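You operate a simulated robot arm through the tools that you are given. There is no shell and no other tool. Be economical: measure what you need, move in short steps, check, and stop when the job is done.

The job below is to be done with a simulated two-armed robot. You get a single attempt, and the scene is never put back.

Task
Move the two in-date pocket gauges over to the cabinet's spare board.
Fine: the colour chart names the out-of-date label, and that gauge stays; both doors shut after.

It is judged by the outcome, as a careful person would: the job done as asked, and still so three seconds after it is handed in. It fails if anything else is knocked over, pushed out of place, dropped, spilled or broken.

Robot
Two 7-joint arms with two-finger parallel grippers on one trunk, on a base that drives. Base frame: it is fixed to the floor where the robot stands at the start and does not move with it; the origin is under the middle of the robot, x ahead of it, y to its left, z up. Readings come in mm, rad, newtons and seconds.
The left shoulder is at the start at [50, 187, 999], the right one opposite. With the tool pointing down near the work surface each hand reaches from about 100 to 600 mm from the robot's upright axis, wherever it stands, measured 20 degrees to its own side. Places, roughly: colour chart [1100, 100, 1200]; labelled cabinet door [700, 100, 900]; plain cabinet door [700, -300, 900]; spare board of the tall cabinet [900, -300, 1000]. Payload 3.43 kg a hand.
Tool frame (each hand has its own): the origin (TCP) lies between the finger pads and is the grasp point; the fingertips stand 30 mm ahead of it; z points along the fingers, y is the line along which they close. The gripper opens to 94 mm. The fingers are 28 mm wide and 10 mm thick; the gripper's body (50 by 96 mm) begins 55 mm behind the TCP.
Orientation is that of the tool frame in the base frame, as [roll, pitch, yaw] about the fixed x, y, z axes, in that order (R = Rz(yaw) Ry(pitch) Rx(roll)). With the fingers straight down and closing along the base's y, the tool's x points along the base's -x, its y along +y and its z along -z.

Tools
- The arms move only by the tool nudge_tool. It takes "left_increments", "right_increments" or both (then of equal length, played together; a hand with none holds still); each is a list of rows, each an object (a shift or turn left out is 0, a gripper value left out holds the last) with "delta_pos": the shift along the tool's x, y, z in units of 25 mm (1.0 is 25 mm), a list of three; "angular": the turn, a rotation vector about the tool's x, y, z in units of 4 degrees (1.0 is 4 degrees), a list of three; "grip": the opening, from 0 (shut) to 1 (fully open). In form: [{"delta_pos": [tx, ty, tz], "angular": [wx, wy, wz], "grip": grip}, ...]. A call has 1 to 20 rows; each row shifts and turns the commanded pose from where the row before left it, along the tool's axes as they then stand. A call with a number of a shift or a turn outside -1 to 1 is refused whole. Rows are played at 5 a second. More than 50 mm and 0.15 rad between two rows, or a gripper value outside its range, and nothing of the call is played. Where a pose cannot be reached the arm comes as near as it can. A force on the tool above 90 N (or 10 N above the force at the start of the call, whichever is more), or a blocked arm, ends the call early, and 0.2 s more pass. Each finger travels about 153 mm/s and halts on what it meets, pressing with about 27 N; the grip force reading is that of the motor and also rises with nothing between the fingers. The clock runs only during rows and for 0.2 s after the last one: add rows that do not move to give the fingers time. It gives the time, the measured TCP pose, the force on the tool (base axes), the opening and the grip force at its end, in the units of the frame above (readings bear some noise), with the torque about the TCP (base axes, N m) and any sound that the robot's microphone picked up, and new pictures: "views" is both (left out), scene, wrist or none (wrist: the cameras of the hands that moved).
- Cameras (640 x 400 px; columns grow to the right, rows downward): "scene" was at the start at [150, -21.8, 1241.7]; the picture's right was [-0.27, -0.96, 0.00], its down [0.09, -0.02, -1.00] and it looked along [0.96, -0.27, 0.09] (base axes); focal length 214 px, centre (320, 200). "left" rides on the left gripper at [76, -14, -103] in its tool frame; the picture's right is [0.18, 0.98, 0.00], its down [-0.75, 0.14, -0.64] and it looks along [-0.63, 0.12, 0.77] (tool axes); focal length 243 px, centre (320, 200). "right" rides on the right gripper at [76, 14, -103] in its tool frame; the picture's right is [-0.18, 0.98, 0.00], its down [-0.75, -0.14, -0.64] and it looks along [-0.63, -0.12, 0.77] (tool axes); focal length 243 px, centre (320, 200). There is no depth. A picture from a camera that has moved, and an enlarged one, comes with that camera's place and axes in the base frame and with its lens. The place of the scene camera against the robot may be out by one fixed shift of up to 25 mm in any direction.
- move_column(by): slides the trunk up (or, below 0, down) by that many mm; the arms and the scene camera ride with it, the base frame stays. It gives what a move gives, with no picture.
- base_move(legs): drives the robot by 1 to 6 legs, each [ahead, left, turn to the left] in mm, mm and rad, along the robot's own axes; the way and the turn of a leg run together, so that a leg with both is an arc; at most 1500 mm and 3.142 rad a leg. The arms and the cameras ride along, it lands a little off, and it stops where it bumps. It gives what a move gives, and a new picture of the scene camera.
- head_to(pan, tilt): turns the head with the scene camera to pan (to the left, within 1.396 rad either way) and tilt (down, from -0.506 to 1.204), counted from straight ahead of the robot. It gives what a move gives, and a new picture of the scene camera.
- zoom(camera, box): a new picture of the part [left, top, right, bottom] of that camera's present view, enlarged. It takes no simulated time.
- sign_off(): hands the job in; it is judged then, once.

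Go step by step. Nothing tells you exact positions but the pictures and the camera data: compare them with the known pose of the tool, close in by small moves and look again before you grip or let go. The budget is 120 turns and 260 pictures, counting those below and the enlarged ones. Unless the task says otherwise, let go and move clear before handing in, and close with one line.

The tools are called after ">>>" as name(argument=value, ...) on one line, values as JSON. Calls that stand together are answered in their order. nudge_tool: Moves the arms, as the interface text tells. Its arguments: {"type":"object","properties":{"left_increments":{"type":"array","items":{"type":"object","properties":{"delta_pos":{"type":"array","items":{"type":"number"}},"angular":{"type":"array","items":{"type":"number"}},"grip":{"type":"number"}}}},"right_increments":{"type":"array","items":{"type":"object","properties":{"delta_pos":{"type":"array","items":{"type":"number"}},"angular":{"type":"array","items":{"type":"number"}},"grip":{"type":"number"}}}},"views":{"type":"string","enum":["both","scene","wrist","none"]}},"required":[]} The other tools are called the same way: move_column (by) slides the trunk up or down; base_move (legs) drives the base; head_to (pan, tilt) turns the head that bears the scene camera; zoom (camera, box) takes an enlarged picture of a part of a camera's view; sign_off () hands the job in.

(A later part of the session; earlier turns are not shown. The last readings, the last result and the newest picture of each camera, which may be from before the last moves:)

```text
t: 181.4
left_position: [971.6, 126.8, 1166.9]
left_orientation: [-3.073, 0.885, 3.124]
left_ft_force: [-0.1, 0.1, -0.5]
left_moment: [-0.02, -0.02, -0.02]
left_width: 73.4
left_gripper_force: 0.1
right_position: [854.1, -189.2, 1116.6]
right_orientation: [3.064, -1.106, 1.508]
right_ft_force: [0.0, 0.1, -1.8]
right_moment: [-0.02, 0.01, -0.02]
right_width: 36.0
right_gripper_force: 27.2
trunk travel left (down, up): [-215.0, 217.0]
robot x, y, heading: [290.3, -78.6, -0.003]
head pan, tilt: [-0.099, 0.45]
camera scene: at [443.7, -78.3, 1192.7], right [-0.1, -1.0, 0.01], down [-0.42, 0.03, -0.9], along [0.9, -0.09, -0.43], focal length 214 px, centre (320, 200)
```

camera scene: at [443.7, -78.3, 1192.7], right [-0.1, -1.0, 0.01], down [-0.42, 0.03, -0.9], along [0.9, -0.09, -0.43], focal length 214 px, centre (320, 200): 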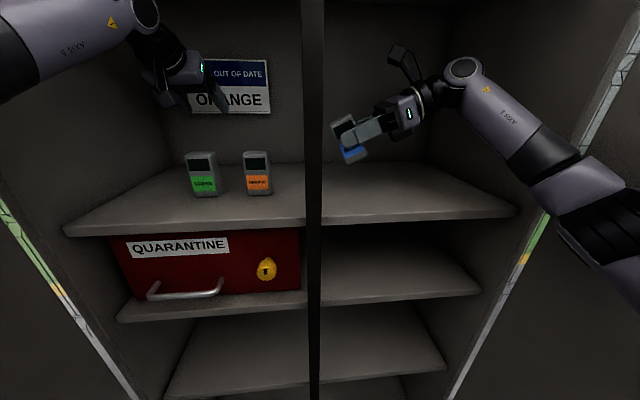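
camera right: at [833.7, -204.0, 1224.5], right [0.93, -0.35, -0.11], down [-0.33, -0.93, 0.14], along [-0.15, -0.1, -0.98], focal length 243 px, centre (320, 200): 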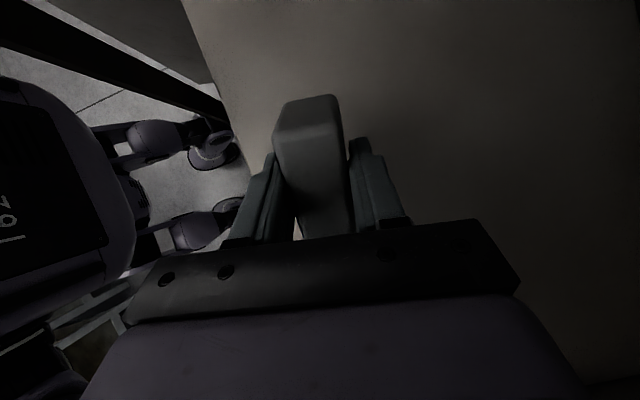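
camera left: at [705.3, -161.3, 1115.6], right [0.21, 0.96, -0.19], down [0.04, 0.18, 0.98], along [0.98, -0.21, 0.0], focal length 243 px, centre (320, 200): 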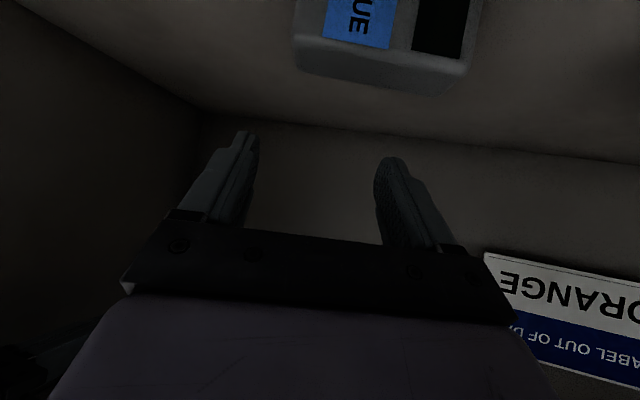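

>>> base_move(legs=[[0, 30, 0]])

>>> nudge_tool(right_increments=[{"angular": [0, 1, 0]}, {"angular": [0, 1, 0]}, {"angular": [0, 1, 0]}, {"angular": [0, 0.5, 0]}, {}])

```text
t: 182.4
left_position: [979.9, 147.9, 1162.4]
left_orientation: [-3.085, 0.875, 3.112]
left_ft_force: [-0.9, 0.5, -0.5]
left_moment: [-0.02, -0.04, -0.03]
left_width: 73.4
left_gripper_force: 0.1
right_position: [860.3, -166.2, 1111.9]
right_orientation: [3.088, -1.113, 1.488]
right_ft_force: [0.4, -0.2, -3.0]
right_moment: [-0.01, 0.01, 0.03]
right_width: 36.1
right_gripper_force: 27.0
trunk travel left (down, up): [-215.0, 217.0]
robot x, y, heading: [290.6, -48.2, -0.003]
head pan, tilt: [-0.099, 0.45]
camera scene: at [451.3, -56.2, 1191.8], right [-0.1, -1.0, 0.0], down [-0.43, 0.04, -0.9], along [0.9, -0.09, -0.44], focal length 214 px, centre (320, 200)
```

scene: 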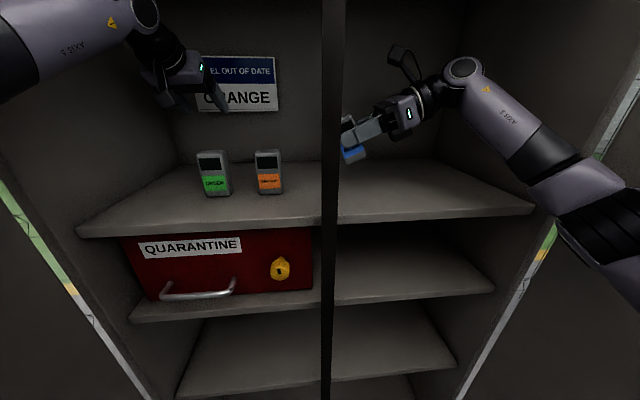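

```text
t: 183.6
left_position: [979.3, 147.6, 1163.5]
left_orientation: [-3.085, 0.875, 3.112]
left_ft_force: [0.5, 0.7, -0.4]
left_moment: [-0.02, 0.02, -0.02]
left_width: 73.3
left_gripper_force: 0.0
right_position: [860.6, -166.5, 1111.5]
right_orientation: [3.027, -1.36, 1.554]
right_ft_force: [-0.9, 0.2, -2.0]
right_moment: [-0.05, -0.03, 0.05]
right_width: 36.3
right_gripper_force: 27.4
trunk travel left (down, up): [-215.0, 217.0]
robot x, y, heading: [293.8, -50.0, 0.001]
head pan, tilt: [-0.099, 0.45]
camera scene: at [451.4, -56.3, 1191.8], right [-0.1, -1.0, 0.0], down [-0.43, 0.04, -0.9], along [0.9, -0.09, -0.44], focal length 214 px, centre (320, 200)
camera right: at [860.8, -250.4, 1207.1], right [0.97, -0.17, -0.16], down [-0.23, -0.76, -0.61], along [-0.02, 0.63, -0.78], focal length 243 px, centre (320, 200)
```

scene: 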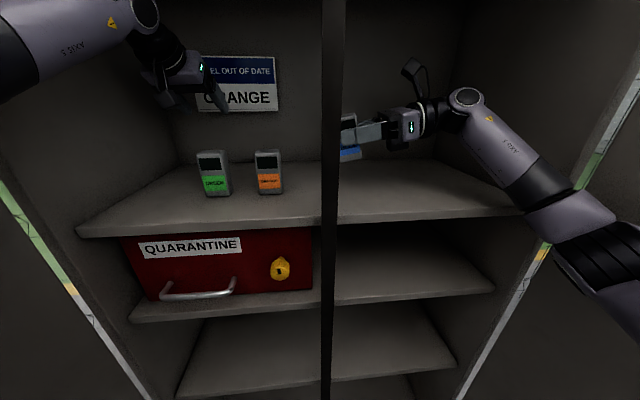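
right: 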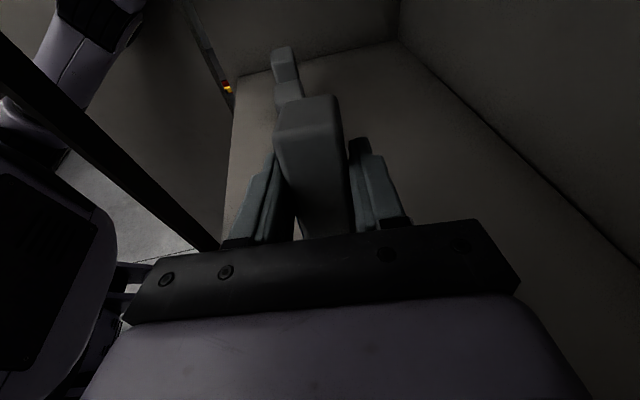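

The gauge is nearly upright. I'll move 30 mm right and lower to just above the board.

>>> nudge_tool(right_increments=[{"delta_pos": [-0.12, 0, -0.6]}, {"delta_pos": [-0.12, 0, -0.6]}, {"delta_pos": [-0.54, 0, 0.12]}, {"delta_pos": [-0.54, 0, 0.12]}, {"delta_pos": [-0.54, 0, 0.12]}, {"delta_pos": [-0.5, 0, 0.11]}, {}])

```text
t: 185.2
left_position: [975.3, 146.8, 1163.7]
left_orientation: [-3.085, 0.881, 3.103]
left_ft_force: [0.0, 0.4, 0.6]
left_moment: [0.01, -0.01, -0.05]
left_width: 73.4
left_gripper_force: 0.1
right_position: [852.6, -184.5, 1060.8]
right_orientation: [2.979, -1.352, 1.606]
right_ft_force: [0.7, -0.2, -2.3]
right_moment: [-0.03, 0.02, 0.01]
right_width: 36.2
right_gripper_force: 26.8
trunk travel left (down, up): [-215.0, 217.0]
robot x, y, heading: [294.3, -50.7, 0.001]
head pan, tilt: [-0.099, 0.45]
camera scene: at [448.5, -49.5, 1192.7], right [-0.1, -1.0, 0.01], down [-0.43, 0.04, -0.9], along [0.9, -0.09, -0.43], focal length 214 px, centre (320, 200)
camera right: at [853.3, -268.6, 1158.0], right [0.98, -0.16, -0.15], down [-0.21, -0.77, -0.6], along [-0.02, 0.62, -0.78], focal length 243 px, centre (320, 200)
```

scene: 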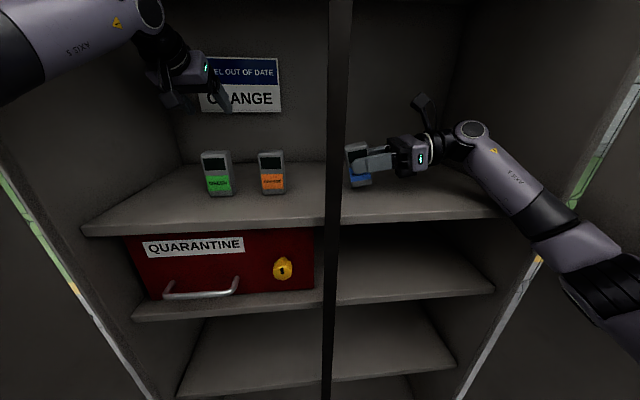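
right: 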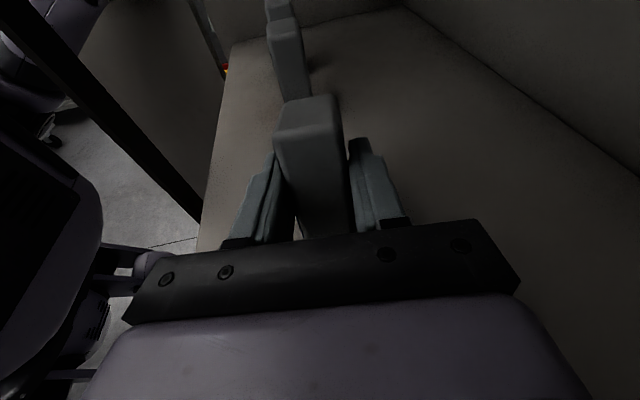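

Upright and about 10 mm above the board. Lowering in small steps to contact.

>>> nudge_tool(right_increments=[{"delta_pos": [-0.16, 0, 0.035]}, {"delta_pos": [-0.12, 0, 0.025]}, {}], views="none")

>>> nudge_tool(right_increments=[{"delta_pos": [-0.1, 0, 0.02]}, {}], views="none")

```text
t: 186.0
left_position: [975.0, 147.3, 1164.3]
left_orientation: [-3.085, 0.878, 3.105]
left_ft_force: [1.1, 0.3, -0.6]
left_moment: [-0.01, 0.0, 0.0]
left_width: 73.1
left_gripper_force: 0.1
right_position: [854.2, -185.5, 1056.7]
right_orientation: [2.96, -1.354, 1.63]
right_ft_force: [0.2, 0.2, -2.5]
right_moment: [-0.04, 0.0, 0.0]
right_width: 36.1
right_gripper_force: 27.4
trunk travel left (down, up): [-215.0, 217.0]
robot x, y, heading: [292.3, -49.0, -0.001]
head pan, tilt: [-0.099, 0.45]
```

```text
t: 186.6
left_position: [974.7, 148.2, 1163.5]
left_orientation: [-3.082, 0.88, 3.105]
left_ft_force: [-0.3, -0.2, 1.0]
left_moment: [-0.01, -0.02, 0.0]
left_width: 73.2
left_gripper_force: 0.1
right_position: [851.7, -185.4, 1058.0]
right_orientation: [2.945, -1.352, 1.644]
right_ft_force: [0.1, -0.5, -2.5]
right_moment: [0.0, -0.01, -0.02]
right_width: 36.2
right_gripper_force: 27.0
trunk travel left (down, up): [-215.0, 217.0]
robot x, y, heading: [290.4, -51.1, 0.001]
head pan, tilt: [-0.099, 0.45]
```

The elbow is leaning on the door and holding the arm up. I'll move the hand 30 mm deeper, straightening the arm, then continue lowering.

>>> nudge_tool(right_increments=[{"delta_pos": [0, 0.6, 0]}, {"delta_pos": [0, 0.6, 0]}, {}], views="none")

>>> nudge_tool(right_increments=[{"delta_pos": [-0.12, 0, 0.02]}, {}], views="both")

```text
t: 187.4
left_position: [967.3, 148.2, 1172.1]
left_orientation: [-3.085, 0.891, 3.113]
left_ft_force: [-0.4, -0.3, -0.1]
left_moment: [0.0, -0.02, -0.01]
left_width: 73.5
left_gripper_force: 0.1
right_position: [877.2, -205.0, 1060.0]
right_orientation: [2.918, -1.356, 1.65]
right_ft_force: [0.7, 0.3, -1.5]
right_moment: [-0.03, -0.01, -0.01]
right_width: 36.1
right_gripper_force: 27.2
trunk travel left (down, up): [-215.0, 217.0]
robot x, y, heading: [293.2, -47.1, 0.001]
head pan, tilt: [-0.099, 0.45]
```

```text
t: 188.0
left_position: [967.5, 147.2, 1172.8]
left_orientation: [-3.086, 0.89, 3.113]
left_ft_force: [0.3, 0.0, 0.1]
left_moment: [0.03, 0.02, 0.0]
left_width: 73.2
left_gripper_force: 0.1
right_position: [877.5, -205.5, 1060.9]
right_orientation: [2.893, -1.355, 1.67]
right_ft_force: [-0.8, 0.1, -2.1]
right_moment: [-0.03, 0.01, 0.0]
right_width: 36.4
right_gripper_force: 27.2
trunk travel left (down, up): [-215.0, 217.0]
robot x, y, heading: [294.7, -51.3, -0.001]
head pan, tilt: [-0.099, 0.45]
camera scene: at [439.0, -55.4, 1194.1], right [-0.1, -0.99, 0.0], down [-0.42, 0.04, -0.91], along [0.9, -0.09, -0.42], focal length 214 px, centre (320, 200)
camera right: at [874.2, -289.5, 1156.9], right [0.98, -0.18, -0.13], down [-0.22, -0.76, -0.61], along [0.01, 0.62, -0.78], focal length 243 px, centre (320, 200)
```

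scene: 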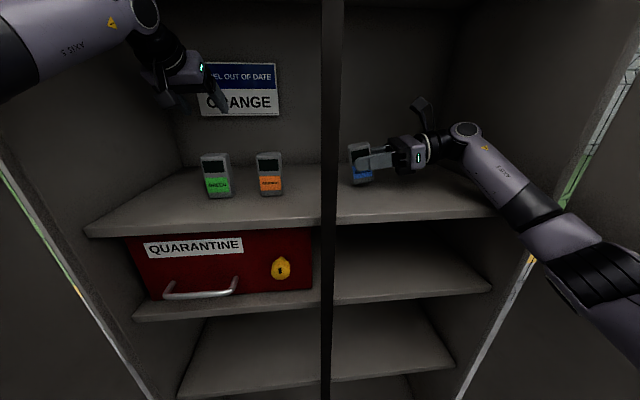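
right: 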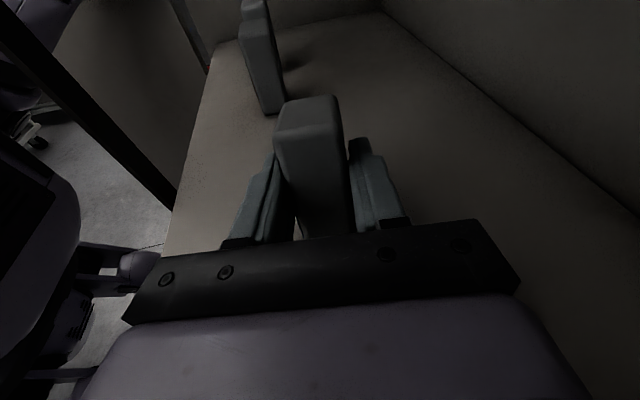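

The right forearm is resting on the shelf's front edge. I'll lower the left hand over the empty blue slot, raise the trunk 80 mm, and then lower the right hand again with the forearm higher.

>>> nudge_tool(left_increments=[{"delta_pos": [0, 0.7, 0]}, {"delta_pos": [0, 0.7, 0]}, {"delta_pos": [0.5, 0.5, 0.4]}, {"delta_pos": [0.5, 0, 0.4]}, {"delta_pos": [0.5, 0, 0.4]}, {}], right_increments=[{"delta_pos": [0.2, 0, 0]}, {"delta_pos": [0.2, 0, 0]}, {}, {}, {}, {}], views="scene")

>>> move_column(by=80)

```text
t: 189.6
left_position: [954.1, 100.8, 1152.7]
left_orientation: [3.073, 0.927, 2.905]
left_ft_force: [-0.3, 0.6, -1.1]
left_moment: [-0.02, -0.05, 0.05]
left_width: 73.3
left_gripper_force: 0.0
right_position: [869.0, -210.2, 1064.9]
right_orientation: [2.88, -1.376, 1.705]
right_ft_force: [-0.1, 0.4, -2.1]
right_moment: [-0.01, -0.01, 0.0]
right_width: 36.1
right_gripper_force: 27.2
trunk travel left (down, up): [-215.0, 217.0]
robot x, y, heading: [292.7, -51.9, 0.001]
head pan, tilt: [-0.099, 0.45]
stopped in row 6 (left hand): the arm was blocked; the commanded pose is now the measured one
camera scene: at [433.3, -75.0, 1191.9], right [-0.1, -0.99, -0.02], down [-0.42, 0.06, -0.91], along [0.9, -0.08, -0.42], focal length 214 px, centre (320, 200)
```

scene: 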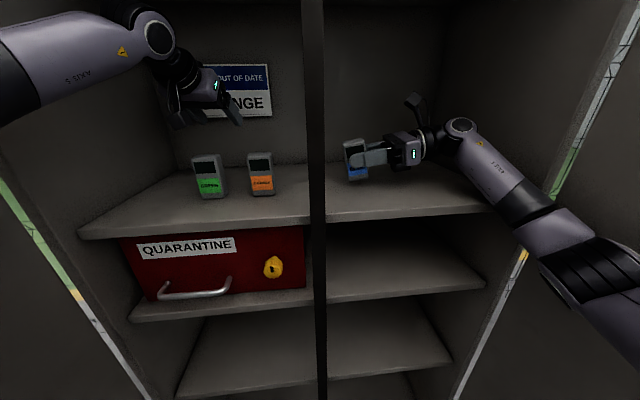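

```text
t: 190.7
left_position: [968.5, 93.7, 1207.7]
left_orientation: [3.079, 0.889, 2.902]
left_ft_force: [-0.1, 0.5, -0.1]
left_moment: [0.01, 0.03, 0.01]
left_width: 73.3
left_gripper_force: 0.0
right_position: [881.0, -210.8, 1136.8]
right_orientation: [2.983, -1.379, 1.603]
right_ft_force: [0.1, -0.4, -2.2]
right_moment: [-0.04, 0.01, -0.03]
right_width: 36.0
right_gripper_force: 27.0
trunk travel left (down, up): [-295.0, 137.0]
robot x, y, heading: [291.3, -51.7, 0.002]
head pan, tilt: [-0.099, 0.45]
```

Trunk is up. Now lowering the right hand about 70 mm and checking.

>>> nudge_tool(right_increments=[{"delta_pos": [-0.56, 0, 0.1]}, {"delta_pos": [-0.56, 0, 0.1]}, {"delta_pos": [-0.56, 0, 0.1]}, {"delta_pos": [-0.56, 0, 0.1]}, {"delta_pos": [-0.56, 0, 0.1]}, {}])

```text
t: 192.1
left_position: [965.7, 91.2, 1211.3]
left_orientation: [3.077, 0.893, 2.893]
left_ft_force: [0.5, -0.2, 0.7]
left_moment: [0.02, 0.02, 0.06]
left_width: 73.2
left_gripper_force: 0.1
right_position: [883.6, -208.9, 1066.3]
right_orientation: [2.969, -1.379, 1.62]
right_ft_force: [0.4, -0.5, -2.0]
right_moment: [-0.05, -0.01, -0.01]
right_width: 36.0
right_gripper_force: 27.1
trunk travel left (down, up): [-295.0, 137.0]
robot x, y, heading: [291.9, -48.9, -0.001]
head pan, tilt: [-0.099, 0.45]
camera scene: at [445.7, -73.0, 1272.4], right [-0.1, -0.99, -0.02], down [-0.43, 0.06, -0.9], along [0.9, -0.08, -0.43], focal length 214 px, centre (320, 200)
camera right: at [883.3, -294.5, 1161.4], right [0.98, -0.15, -0.15], down [-0.21, -0.75, -0.62], along [-0.02, 0.64, -0.77], focal length 243 px, centre (320, 200)
```

scene: 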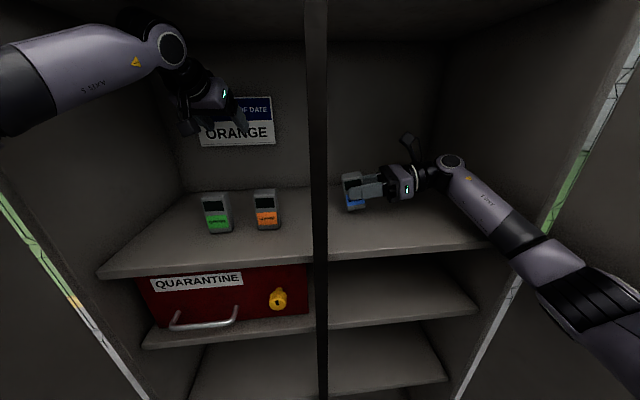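
right: 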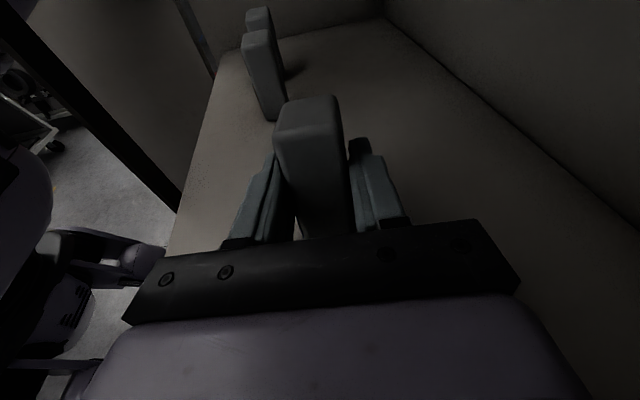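

>>> nudge_tool(right_increments=[{"delta_pos": [-0.2, 0, 0.04]}, {"delta_pos": [-0.2, 0, 0.04]}, {}], views="none")

>>> nudge_tool(right_increments=[{"delta_pos": [-0.12, 0, 0.025]}, {}], views="none")

```text
t: 192.9
left_position: [967.9, 92.4, 1212.2]
left_orientation: [3.077, 0.895, 2.893]
left_ft_force: [-0.1, -0.3, 0.4]
left_moment: [-0.02, 0.0, -0.01]
left_width: 73.5
left_gripper_force: 0.1
right_position: [883.1, -209.4, 1054.7]
right_orientation: [2.98, -1.378, 1.607]
right_ft_force: [0.4, -0.7, -1.2]
right_moment: [-0.02, -0.01, -0.02]
right_width: 36.2
right_gripper_force: 27.4
trunk travel left (down, up): [-295.0, 137.0]
robot x, y, heading: [292.6, -47.8, 0.001]
head pan, tilt: [-0.099, 0.45]
```

```text
t: 193.5
left_position: [967.1, 92.1, 1211.3]
left_orientation: [3.075, 0.894, 2.894]
left_ft_force: [0.3, -0.1, -0.4]
left_moment: [0.02, -0.02, 0.01]
left_width: 73.4
left_gripper_force: 0.1
right_position: [883.1, -208.8, 1055.7]
right_orientation: [2.965, -1.379, 1.626]
right_ft_force: [0.3, -2.0, 4.8]
right_moment: [0.1, 0.06, 0.0]
right_width: 36.3
right_gripper_force: 27.3
trunk travel left (down, up): [-295.0, 137.0]
robot x, y, heading: [294.1, -52.0, -0.001]
head pan, tilt: [-0.099, 0.45]
```

Contact felt (about 5–7 N up). I'll open slowly so the gauge settles on its base.

>>> nudge_tool(right_increments=[{"angular": [0, 0.8, 0]}, {"delta_pos": [-0.06, 0, 0]}, {"grip": 0.42}, {"grip": 0.45}, {"grip": 0.5}, {"grip": 0.6}, {"grip": 0.6}])

```text
t: 195.1
left_position: [967.7, 93.6, 1213.8]
left_orientation: [3.076, 0.897, 2.895]
left_ft_force: [0.4, 0.1, 0.5]
left_moment: [-0.02, 0.04, 0.03]
left_width: 73.4
left_gripper_force: 0.1
right_position: [883.8, -211.7, 1058.3]
right_orientation: [2.82, -1.43, 1.765]
right_ft_force: [0.0, -0.9, -0.7]
right_moment: [-0.01, 0.01, 0.02]
right_width: 56.2
right_gripper_force: 0.1
trunk travel left (down, up): [-295.0, 137.0]
robot x, y, heading: [293.6, -51.8, -0.001]
head pan, tilt: [-0.099, 0.45]
camera scene: at [446.2, -74.7, 1272.3], right [-0.1, -0.99, -0.02], down [-0.43, 0.06, -0.9], along [0.9, -0.08, -0.43], focal length 214 px, centre (320, 200)
camera right: at [882.6, -302.8, 1147.9], right [0.98, -0.14, -0.14], down [-0.2, -0.72, -0.67], along [0.0, 0.68, -0.73], focal length 243 px, centre (320, 200)
```

scene: 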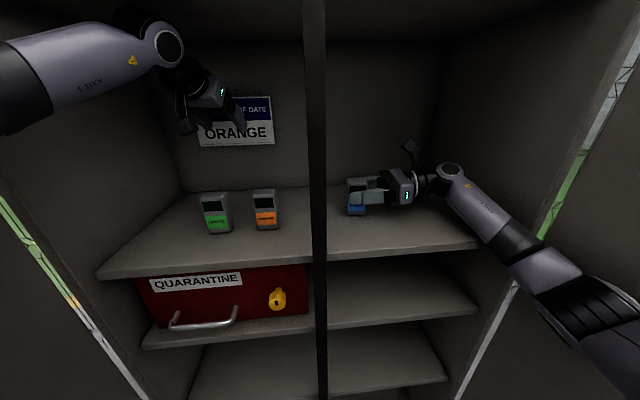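
right: 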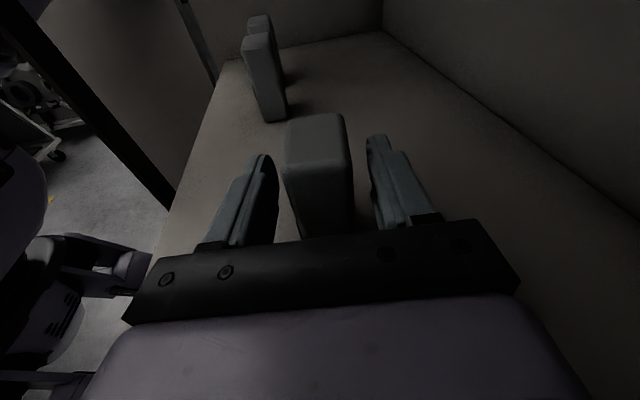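

Blue is standing upright on the spare board. I'll open wider and rise with the trunk (rigid motion), after lowering the left hand an equal amount.

>>> nudge_tool(left_increments=[{"delta_pos": [0.47, 0, 0.38]}, {"delta_pos": [0.47, 0, 0.38]}, {"delta_pos": [0.47, 0, 0.38]}, {"delta_pos": [0.3, 0, 0.24]}, {}], right_increments=[{"grip": 0.7}, {"grip": 0.8}, {"grip": 0.85}, {}, {}], views="wrist")

>>> move_column(by=65)

>>> head_to(pan=-0.1, tilt=0.5)

```text
t: 196.5
left_position: [945.8, 44.0, 1184.3]
left_orientation: [3.007, 0.938, 2.771]
left_ft_force: [0.4, 0.4, -0.6]
left_moment: [-0.02, -0.01, -0.04]
left_width: 73.1
left_gripper_force: 0.0
right_position: [874.2, -207.8, 1055.9]
right_orientation: [2.832, -1.434, 1.765]
right_ft_force: [1.2, -1.6, -1.7]
right_moment: [0.19, -0.05, 0.09]
right_width: 79.6
right_gripper_force: 0.1
trunk travel left (down, up): [-295.0, 137.0]
robot x, y, heading: [288.9, -50.0, -0.001]
head pan, tilt: [-0.099, 0.45]
stopped in row 5 (left hand): the arm was blocked; the commanded pose is now the measured one
camera right: at [874.2, -300.0, 1145.2], right [0.98, -0.13, -0.14], down [-0.2, -0.72, -0.67], along [-0.01, 0.68, -0.73], focal length 243 px, centre (320, 200)
camera left: at [819.7, 63.8, 1183.6], right [0.15, 0.99, -0.07], down [-0.06, 0.08, 1.0], along [0.99, -0.15, 0.07], focal length 243 px, centre (320, 200)
```

right: 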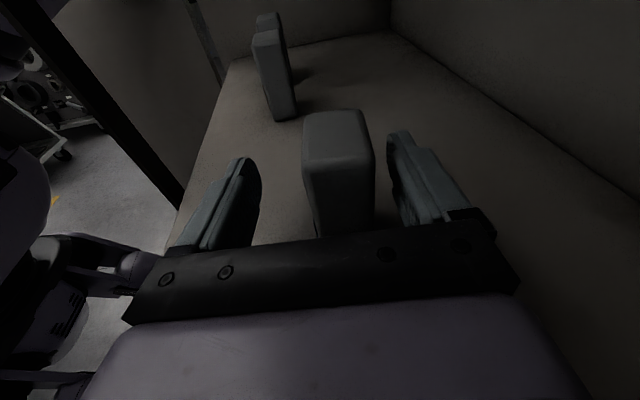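
left: 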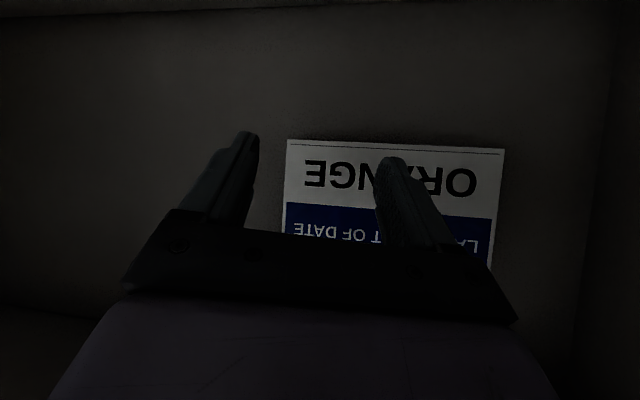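

```text
t: 197.6
left_position: [957.0, 39.8, 1229.7]
left_orientation: [3.018, 0.901, 2.773]
left_ft_force: [-0.3, 0.6, -0.1]
left_moment: [0.01, 0.02, -0.03]
left_width: 73.4
left_gripper_force: 0.1
right_position: [882.4, -209.0, 1115.2]
right_orientation: [2.911, -1.437, 1.686]
right_ft_force: [-0.7, 0.8, -0.1]
right_moment: [-0.01, 0.03, 0.02]
right_width: 79.9
right_gripper_force: 0.0
trunk travel left (down, up): [-360.0, 72.0]
robot x, y, heading: [291.8, -50.6, 0.003]
head pan, tilt: [-0.099, 0.45]
```

```text
t: 198.2
left_position: [955.5, 39.2, 1228.6]
left_orientation: [3.016, 0.901, 2.772]
left_ft_force: [-1.1, 0.3, 0.6]
left_moment: [0.0, 0.02, -0.02]
left_width: 73.4
left_gripper_force: 0.1
right_position: [882.3, -209.5, 1116.7]
right_orientation: [2.915, -1.438, 1.684]
right_ft_force: [-0.4, 0.5, -1.5]
right_moment: [0.01, 0.01, -0.01]
right_width: 80.1
right_gripper_force: 0.0
trunk travel left (down, up): [-360.0, 72.0]
robot x, y, heading: [291.1, -46.7, -0.001]
head pan, tilt: [-0.099, 0.499]
camera scene: at [445.1, -77.9, 1332.6], right [-0.1, -0.99, -0.02], down [-0.47, 0.07, -0.88], along [0.88, -0.08, -0.48], focal length 214 px, centre (320, 200)
```

scene: 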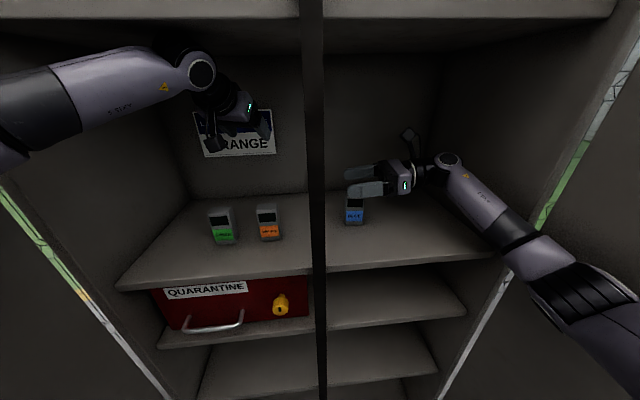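

Blue stands by itself and the right hand is above it. I'll back straight out 340 mm.

>>> base_move(legs=[[-340, 0, 0]])

>>> zoom(camera="scene", box=[160, 60, 480, 260])

```text
t: 200.4
left_position: [623.1, 75.8, 1232.8]
left_orientation: [3.06, 0.919, 2.828]
left_ft_force: [0.1, -0.1, -0.6]
left_moment: [0.0, -0.02, 0.0]
left_width: 73.3
left_gripper_force: 0.1
right_position: [547.9, -190.1, 1116.5]
right_orientation: [2.956, -1.419, 1.649]
right_ft_force: [-0.5, -0.1, -0.1]
right_moment: [0.01, -0.06, -0.01]
right_width: 79.7
right_gripper_force: 0.2
trunk travel left (down, up): [-360.0, 72.0]
robot x, y, heading: [-47.6, -51.2, 0.005]
head pan, tilt: [-0.099, 0.499]
camera scene: at [110.6, -56.9, 1332.4], right [-0.09, -1.0, 0.0], down [-0.48, 0.05, -0.88], along [0.87, -0.08, -0.48], focal length 214 px, centre (320, 200)
```

scene: 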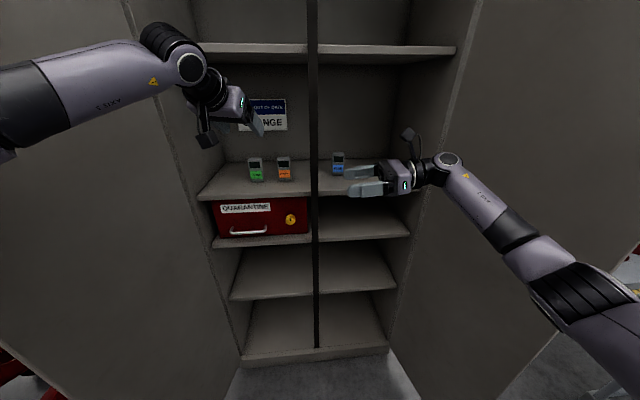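

```text
2.00 times, centred on (320, 160) of scene
camera zoom: at [110.6, -56.9, 1332.4], right [-0.09, -1.0, 0.0], down [-0.48, 0.05, -0.88], along [0.87, -0.08, -0.48], focal length 429 px, centre (320, 280)
```

zoom: 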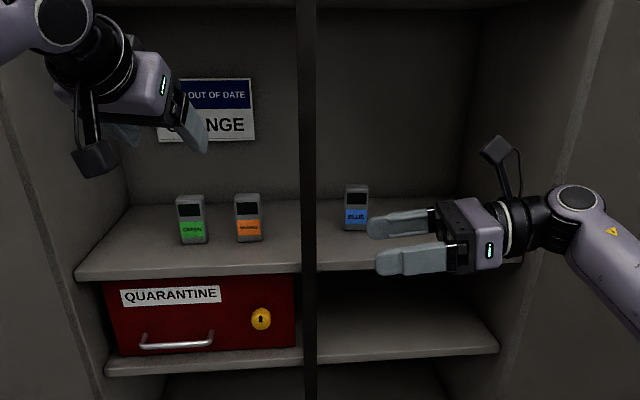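

Blue is standing safely. Next, the green gauge with the left hand (raised trunk gives more reach). I'll turn the right hand forward along its wrist pivot and re-level the left hand.

>>> nudge_tool(right_increments=[{"delta_pos": [0, 0.586, -0.02], "angular": [-1, 0, 0], "grip": 0}, {"delta_pos": [0, 0.586, -0.02], "angular": [-1, 0, 0]}, {"delta_pos": [0, 0.586, -0.02], "angular": [-1, 0, 0]}, {"delta_pos": [0, 0.586, -0.02], "angular": [-1, 0, 0]}, {"delta_pos": [0, 0.586, -0.02], "angular": [-1, 0, 0]}, {"delta_pos": [0, 0.586, -0.02], "angular": [-1, 0, 0]}, {"delta_pos": [0, 0.586, -0.02], "angular": [-1, 0, 0]}, {"delta_pos": [0, 0.586, -0.02], "angular": [-1, 0, 0]}, {"delta_pos": [0, 0.586, -0.02], "angular": [-1, 0, 0]}, {"delta_pos": [0, 0.586, -0.02], "angular": [-1, 0, 0]}, {"delta_pos": [0, 0.586, -0.02], "angular": [-1, 0, 0]}, {"delta_pos": [0, 0.586, -0.02], "angular": [-1, 0, 0]}, {"delta_pos": [0, 0.586, -0.02], "angular": [-1, 0, 0]}, {"delta_pos": [0, 0.586, -0.02], "angular": [-1, 0, 0]}, {"delta_pos": [0, 0.586, -0.02], "angular": [-1, 0, 0]}, {"delta_pos": [0, 0.586, -0.02], "angular": [-1, 0, 0]}, {"delta_pos": [0, 0.586, -0.02], "angular": [-1, 0, 0]}, {"delta_pos": [0, 0.586, -0.02], "angular": [-1, 0, 0]}, {"delta_pos": [0, 0.586, -0.02], "angular": [-1, 0, 0]}, {}], left_increments=[{"angular": [-0.78, 0, -0.63]}, {"angular": [-0.78, 0, -0.63]}, {"angular": [-0.78, 0, -0.63]}, {"angular": [-0.78, 0, -0.63]}, {"angular": [-0.4, 0, -0.3], "grip": 0.9}, {"delta_pos": [0.26, 0.42, 0.79]}, {"delta_pos": [0.26, 0.42, 0.79]}, {"delta_pos": [0.26, 0.42, 0.79]}, {"delta_pos": [0.26, 0.42, 0.79]}, {"delta_pos": [0.26, 0.42, 0.79]}, {"delta_pos": [0.26, 0.42, 0.79]}, {"delta_pos": [0.26, 0.42, 0.79]}, {}, {}, {}, {}, {}, {}, {}, {}], views="scene")

```text
t: 204.6
left_position: [701.4, 159.7, 1114.0]
left_orientation: [3.077, 0.934, -3.124]
left_ft_force: [-0.6, 0.2, -0.1]
left_moment: [0.0, 0.01, 0.01]
left_width: 84.5
left_gripper_force: 0.2
right_position: [733.2, -367.6, 1146.5]
right_orientation: [1.63, -1.419, 1.646]
right_ft_force: [0.2, -0.2, 0.0]
right_moment: [0.03, 0.02, 0.0]
right_width: 0.1
right_gripper_force: 27.2
trunk travel left (down, up): [-360.0, 72.0]
robot x, y, heading: [-43.6, -51.4, 0.002]
head pan, tilt: [-0.099, 0.499]
camera scene: at [111.1, -56.9, 1332.4], right [-0.09, -1.0, 0.0], down [-0.48, 0.05, -0.88], along [0.87, -0.08, -0.48], focal length 214 px, centre (320, 200)
```

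scene: 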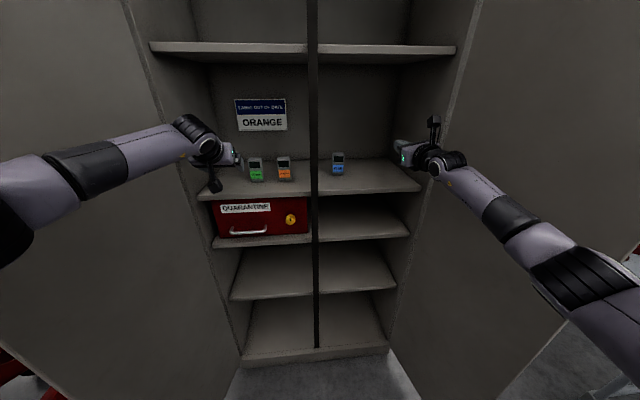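

Both hands are well posed. Small corrections: right hand 70 mm left, left hand roll, then drive to line up with green.

>>> nudge_tool(right_increments=[{"delta_pos": [0, -0.9, 0]}, {"delta_pos": [0, -0.9, 0]}, {"delta_pos": [0, -0.9, 0]}, {}], left_increments=[{"angular": [0.3, 0, -0.6]}, {}, {}, {}], views="none")

>>> base_move(legs=[[0, -62, 0], [95, 0, 0]])

>>> nudge_tool(left_increments=[{}], views="wrist")

```text
t: 205.6
left_position: [700.8, 159.2, 1114.7]
left_orientation: [-3.13, 0.935, -3.052]
left_ft_force: [-0.6, 0.0, 0.2]
left_moment: [-0.02, 0.0, 0.02]
left_width: 84.4
left_gripper_force: 0.1
right_position: [722.7, -301.4, 1136.7]
right_orientation: [1.635, -1.418, 1.64]
right_ft_force: [0.8, -0.1, 0.2]
right_moment: [0.03, -0.01, -0.01]
right_width: 0.0
right_gripper_force: 26.7
trunk travel left (down, up): [-360.0, 72.0]
robot x, y, heading: [-46.2, -52.3, 0.004]
head pan, tilt: [-0.099, 0.499]
```

```text
t: 207.6
left_position: [797.4, 101.9, 1114.2]
left_orientation: [-3.128, 0.934, -3.052]
left_ft_force: [0.5, -0.3, 0.1]
left_moment: [-0.03, -0.03, -0.01]
left_width: 84.5
left_gripper_force: 0.0
right_position: [819.6, -358.8, 1136.3]
right_orientation: [1.637, -1.416, 1.639]
right_ft_force: [-0.1, -0.1, 0.5]
right_moment: [-0.02, -0.01, -0.01]
right_width: 0.0
right_gripper_force: 26.6
trunk travel left (down, up): [-360.0, 72.0]
robot x, y, heading: [48.5, -109.8, 0.003]
head pan, tilt: [-0.099, 0.499]
camera scene: at [207.6, -115.6, 1332.2], right [-0.09, -1.0, 0.0], down [-0.48, 0.04, -0.88], along [0.87, -0.08, -0.48], focal length 214 px, centre (320, 200)
```

scene: 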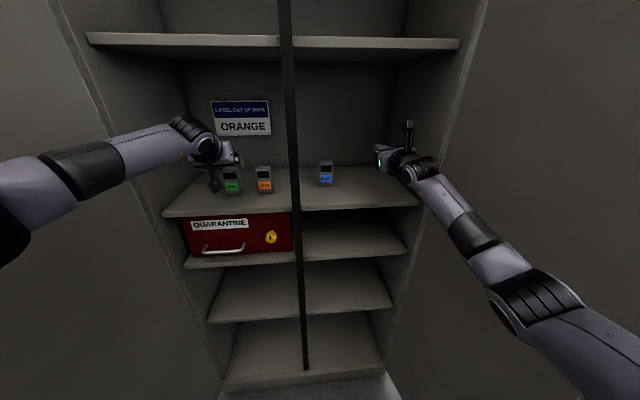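

```text
t: 207.9
left_position: [796.4, 101.2, 1115.5]
left_orientation: [-3.129, 0.937, -3.053]
left_ft_force: [0.1, -0.2, 0.8]
left_moment: [0.01, 0.01, 0.02]
left_width: 84.4
left_gripper_force: 0.0
right_position: [819.1, -359.6, 1136.9]
right_orientation: [1.634, -1.417, 1.642]
right_ft_force: [-0.7, -0.1, 0.2]
right_moment: [-0.02, -0.02, -0.02]
right_width: 0.0
right_gripper_force: 27.0
trunk travel left (down, up): [-360.0, 72.0]
robot x, y, heading: [50.5, -107.9, 0.002]
head pan, tilt: [-0.099, 0.499]
camera left: at [671.1, 76.5, 1115.9], right [-0.19, 0.97, -0.16], down [-0.08, 0.14, 0.99], along [0.98, 0.2, 0.05], focal length 243 px, centre (320, 200)
```

left: 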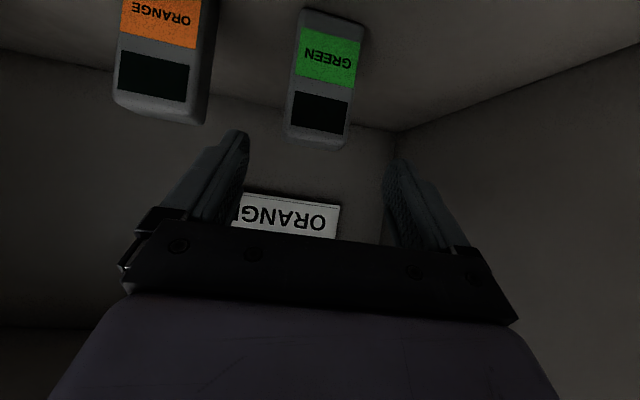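

Green is at y≈101, in line. I'll correct 5° of yaw, drive 50 mm in and descend partway.

>>> nudge_tool(left_increments=[{"angular": [0.5, 0, 0.4]}, {"angular": [0.5, 0, 0.4]}, {}], views="none")

>>> base_move(legs=[[51, 0, 0]])

>>> nudge_tool(left_increments=[{"delta_pos": [0.64, 0, 0.48]}, {}], views="wrist")

```text
t: 208.8
left_position: [797.5, 101.0, 1112.9]
left_orientation: [-3.135, 0.936, 3.135]
left_ft_force: [0.0, 0.7, -0.7]
left_moment: [-0.01, 0.02, 0.01]
left_width: 84.8
left_gripper_force: 0.0
right_position: [818.0, -358.5, 1138.4]
right_orientation: [1.631, -1.419, 1.645]
right_ft_force: [-0.5, -0.3, 0.3]
right_moment: [0.02, -0.01, 0.0]
right_width: 0.1
right_gripper_force: 27.1
trunk travel left (down, up): [-360.0, 72.0]
robot x, y, heading: [49.0, -106.6, 0.006]
head pan, tilt: [-0.099, 0.499]
```

```text
t: 209.7
left_position: [846.3, 101.1, 1114.2]
left_orientation: [-3.136, 0.935, 3.136]
left_ft_force: [0.6, 0.1, -1.1]
left_moment: [0.02, 0.03, 0.0]
left_width: 84.8
left_gripper_force: 0.0
right_position: [868.9, -358.9, 1136.7]
right_orientation: [1.636, -1.418, 1.64]
right_ft_force: [0.4, -1.1, 0.5]
right_moment: [0.01, -0.02, -0.01]
right_width: 0.0
right_gripper_force: 27.1
trunk travel left (down, up): [-360.0, 72.0]
robot x, y, heading: [101.0, -107.7, 0.003]
head pan, tilt: [-0.099, 0.499]
camera scene: at [257.2, -115.4, 1332.2], right [-0.09, -1.0, 0.0], down [-0.48, 0.05, -0.88], along [0.87, -0.08, -0.48], focal length 214 px, centre (320, 200)
```

scene: 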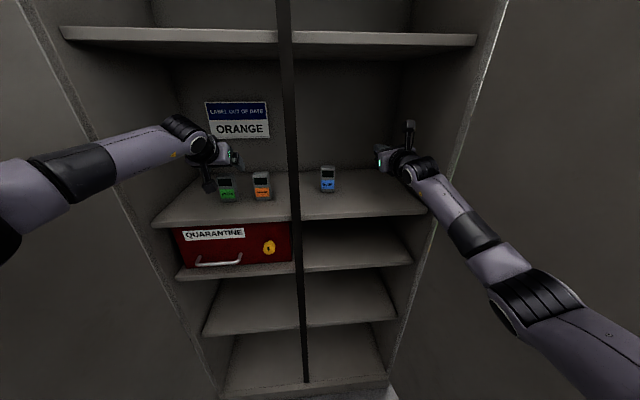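

```text
t: 210.3
left_position: [845.9, 102.1, 1094.4]
left_orientation: [-3.136, 0.935, 3.138]
left_ft_force: [-0.1, 0.7, 0.5]
left_moment: [0.0, 0.01, 0.0]
left_width: 84.6
left_gripper_force: 0.2
right_position: [868.3, -359.9, 1137.6]
right_orientation: [1.631, -1.417, 1.644]
right_ft_force: [0.0, 0.1, -0.3]
right_moment: [0.0, 0.03, -0.01]
right_width: 0.0
right_gripper_force: 27.3
trunk travel left (down, up): [-360.0, 72.0]
robot x, y, heading: [99.4, -107.5, 0.003]
head pan, tilt: [-0.099, 0.499]
camera left: at [717.9, 88.9, 1095.2], right [-0.1, 0.98, -0.15], down [-0.07, 0.15, 0.99], along [0.99, 0.11, 0.05], focal length 243 px, centre (320, 200)
```

left: 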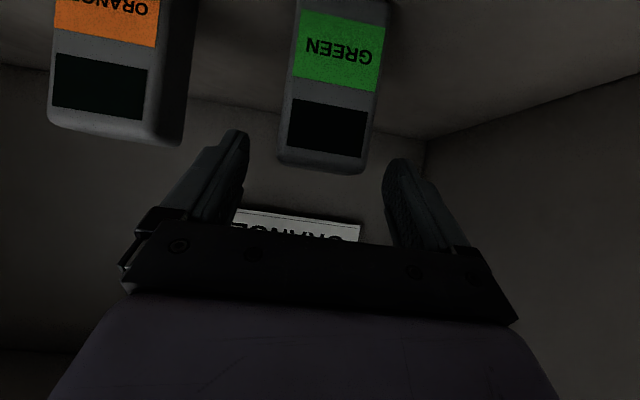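

>>> nudge_tool(left_increments=[{"delta_pos": [0.66, 0, 0.485]}, {"delta_pos": [0.66, 0, 0.485]}, {}, {"grip": 0}, {"grip": 0}, {"grip": 0}, {"grip": 0}], views="wrist")

```text
t: 211.9
left_position: [846.3, 100.7, 1052.0]
left_orientation: [-3.135, 0.937, 3.136]
left_ft_force: [-1.0, -1.2, -0.2]
left_moment: [0.03, 0.01, -0.01]
left_width: 50.3
left_gripper_force: 26.7
right_position: [868.4, -359.3, 1136.4]
right_orientation: [1.632, -1.418, 1.646]
right_ft_force: [-0.4, -0.3, -0.3]
right_moment: [-0.02, -0.03, 0.0]
right_width: 0.0
right_gripper_force: 26.8
trunk travel left (down, up): [-360.0, 72.0]
robot x, y, heading: [98.4, -105.8, 0.004]
head pan, tilt: [-0.099, 0.499]
camera left: at [718.9, 87.3, 1053.9], right [-0.1, 0.98, -0.15], down [-0.07, 0.15, 0.99], along [0.99, 0.11, 0.05], focal length 243 px, centre (320, 200)
```

left: 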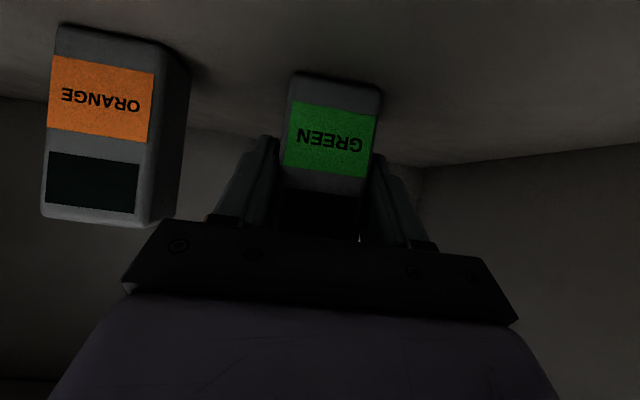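

Green gripped (50 mm). Lifting it, straightening the right arm, then backing out.

>>> nudge_tool(left_increments=[{"delta_pos": [-0.68, 0, -0.5]}, {"delta_pos": [-0.68, 0, -0.5]}, {}], right_increments=[{"delta_pos": [0, 0, 0.9]}, {"delta_pos": [0, 0, 0.9]}, {}], views="wrist")

>>> base_move(legs=[[-215, 0, 0]])

```text
t: 212.7
left_position: [847.3, 98.8, 1094.9]
left_orientation: [-3.137, 0.935, 3.135]
left_ft_force: [0.1, 1.0, -2.0]
left_moment: [0.05, 0.01, -0.01]
left_width: 50.3
left_gripper_force: 27.0
right_position: [911.0, -353.5, 1136.9]
right_orientation: [1.631, -1.418, 1.645]
right_ft_force: [0.2, -0.7, 0.5]
right_moment: [0.03, 0.03, 0.0]
right_width: 0.0
right_gripper_force: 27.0
trunk travel left (down, up): [-360.0, 72.0]
robot x, y, heading: [97.1, -109.3, 0.005]
head pan, tilt: [-0.099, 0.499]
camera right: at [811.7, -368.4, 1215.4], right [0.13, -0.99, -0.03], down [-0.65, -0.06, -0.76], along [0.75, 0.12, -0.65], focal length 243 px, centre (320, 200)
camera left: at [719.8, 85.8, 1096.7], right [-0.1, 0.98, -0.15], down [-0.07, 0.15, 0.99], along [0.99, 0.11, 0.05], focal length 243 px, centre (320, 200)
```

right: 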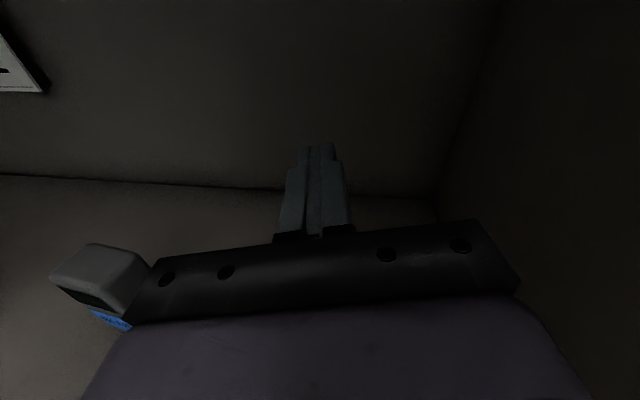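
left: 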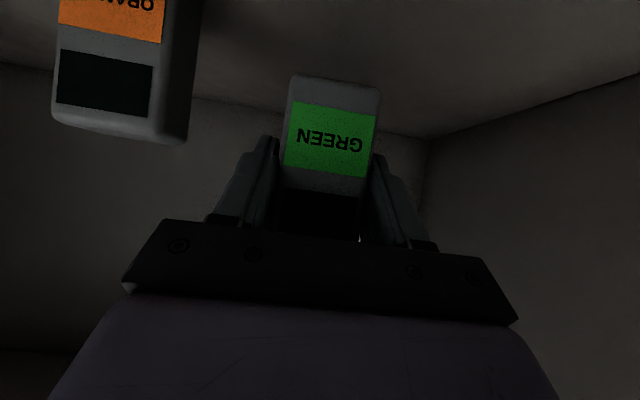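

```text
t: 214.3
left_position: [636.4, 100.0, 1096.1]
left_orientation: [-3.133, 0.936, 3.137]
left_ft_force: [-0.2, -0.2, -2.2]
left_moment: [-0.02, -0.01, 0.0]
left_width: 50.2
left_gripper_force: 26.9
right_position: [703.2, -352.9, 1137.6]
right_orientation: [1.63, -1.417, 1.651]
right_ft_force: [-0.7, -0.7, 0.0]
right_moment: [-0.03, 0.01, -0.01]
right_width: 0.0
right_gripper_force: 26.7
trunk travel left (down, up): [-360.0, 72.0]
robot x, y, heading: [-109.1, -113.4, 0.004]
head pan, tilt: [-0.099, 0.499]
camera scene: at [45.8, -116.2, 1332.4], right [-0.09, -1.0, 0.0], down [-0.48, 0.04, -0.88], along [0.87, -0.08, -0.48], focal length 214 px, centre (320, 200)
```

scene: 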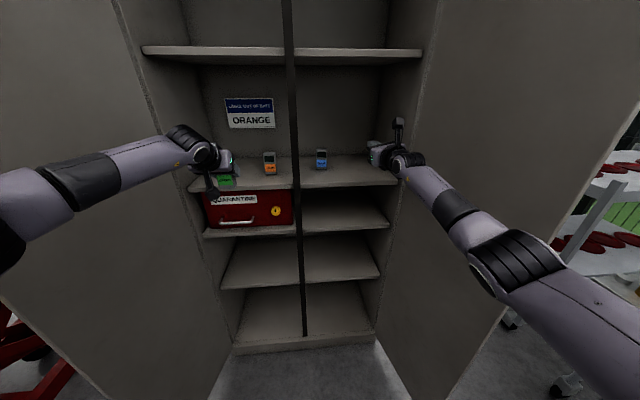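

Green is out and clear. I'll carry it across in front of the post with the left arm, yawing 20° right.

>>> nudge_tool(left_increments=[{"delta_pos": [0.137, -0.8, -0.187]}, {"delta_pos": [0.137, -0.8, -0.187]}, {"delta_pos": [0.137, -0.8, -0.187]}, {"delta_pos": [0.137, -0.8, -0.187]}, {"delta_pos": [0.137, -0.8, -0.187]}, {"delta_pos": [0.137, -0.8, -0.187]}, {"delta_pos": [0.137, -0.8, -0.187]}, {"delta_pos": [0.137, -0.8, -0.187]}, {"delta_pos": [0, -0.8, 0], "angular": [0.8, 0, 0.59]}, {"delta_pos": [0, -0.8, 0], "angular": [0.8, 0, 0.59]}, {"delta_pos": [0, -0.8, 0], "angular": [0.8, 0, 0.59]}, {"delta_pos": [0, -0.8, 0], "angular": [0.8, 0, 0.59]}, {"delta_pos": [0, -0.8, 0], "angular": [0.8, 0, 0.59]}, {}], views="scene")

```text
t: 217.3
left_position: [574.6, -157.2, 1095.8]
left_orientation: [-3.134, 0.937, 2.79]
left_ft_force: [0.3, 0.4, -2.1]
left_moment: [-0.01, 0.02, 0.01]
left_width: 50.2
left_gripper_force: 27.3
right_position: [704.1, -350.9, 1138.4]
right_orientation: [1.632, -1.418, 1.647]
right_ft_force: [0.0, -0.2, -0.3]
right_moment: [0.0, 0.0, -0.02]
right_width: 0.0
right_gripper_force: 27.0
trunk travel left (down, up): [-360.0, 72.0]
robot x, y, heading: [-111.8, -105.0, 0.011]
head pan, tilt: [-0.099, 0.499]
camera scene: at [46.5, -116.2, 1332.3], right [-0.09, -1.0, 0.0], down [-0.48, 0.04, -0.88], along [0.87, -0.08, -0.48], focal length 214 px, centre (320, 200)
```

scene: 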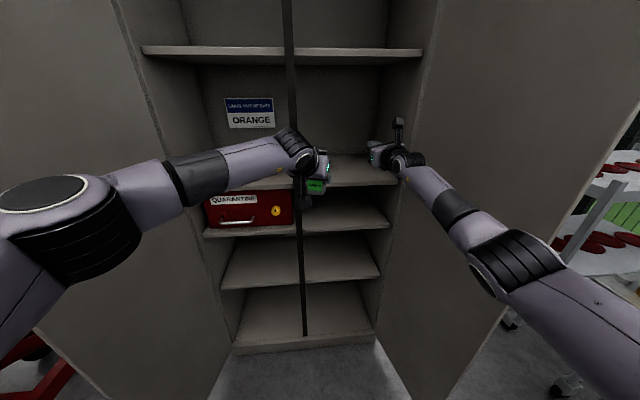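

No reach trouble this time. Shifting the base right 46 mm and forward toward the placement spot.

>>> base_move(legs=[[0, -46, 0], [150, 0, 0]])

>>> nudge_tool(left_increments=[{}], views="wrist")

```text
t: 219.4
left_position: [725.4, -202.9, 1096.1]
left_orientation: [-3.133, 0.935, 2.793]
left_ft_force: [0.9, -0.1, -3.2]
left_moment: [0.03, 0.0, -0.01]
left_width: 50.2
left_gripper_force: 27.4
right_position: [854.6, -397.7, 1137.3]
right_orientation: [1.637, -1.418, 1.643]
right_ft_force: [0.7, -1.7, -0.4]
right_moment: [-0.02, -0.02, -0.02]
right_width: 0.3
right_gripper_force: 26.9
trunk travel left (down, up): [-360.0, 72.0]
robot x, y, heading: [42.5, -158.2, 0.009]
head pan, tilt: [-0.099, 0.499]
camera scene: at [197.5, -162.7, 1332.2], right [-0.09, -1.0, 0.0], down [-0.48, 0.04, -0.88], along [0.87, -0.08, -0.48], focal length 214 px, centre (320, 200)
```

scene: 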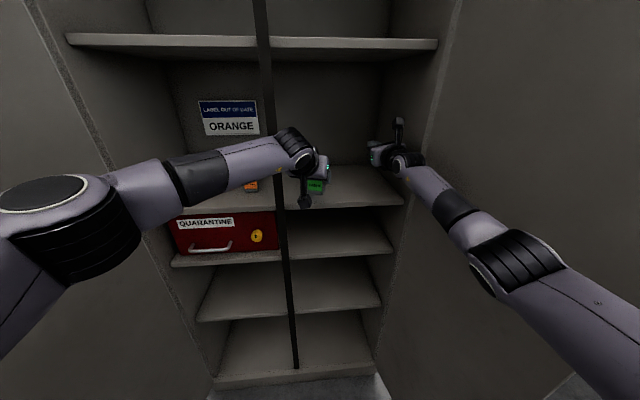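

```text
t: 219.8
left_position: [725.4, -202.8, 1095.4]
left_orientation: [-3.135, 0.935, 2.793]
left_ft_force: [0.2, 0.3, -2.0]
left_moment: [-0.01, 0.01, 0.05]
left_width: 50.2
left_gripper_force: 27.1
right_position: [854.4, -399.2, 1137.6]
right_orientation: [1.635, -1.417, 1.645]
right_ft_force: [0.6, -0.2, -0.3]
right_moment: [0.02, 0.01, -0.02]
right_width: 0.2
right_gripper_force: 27.5
trunk travel left (down, up): [-360.0, 72.0]
robot x, y, heading: [39.3, -156.9, 0.01]
head pan, tilt: [-0.099, 0.499]
camera left: at [600.5, -172.0, 1097.1], right [0.24, 0.96, -0.15], down [-0.02, 0.16, 0.99], along [0.97, -0.23, 0.05], focal length 243 px, centre (320, 200)
```

left: 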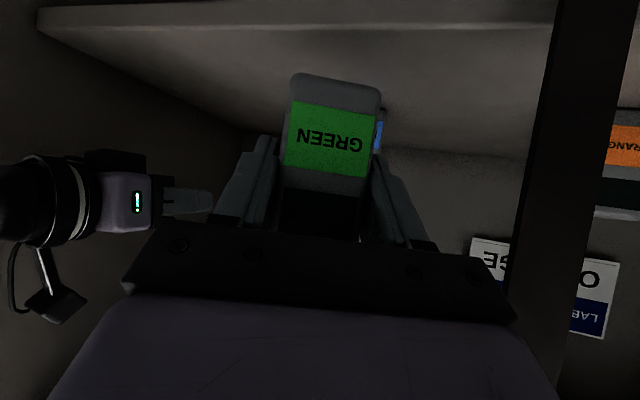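

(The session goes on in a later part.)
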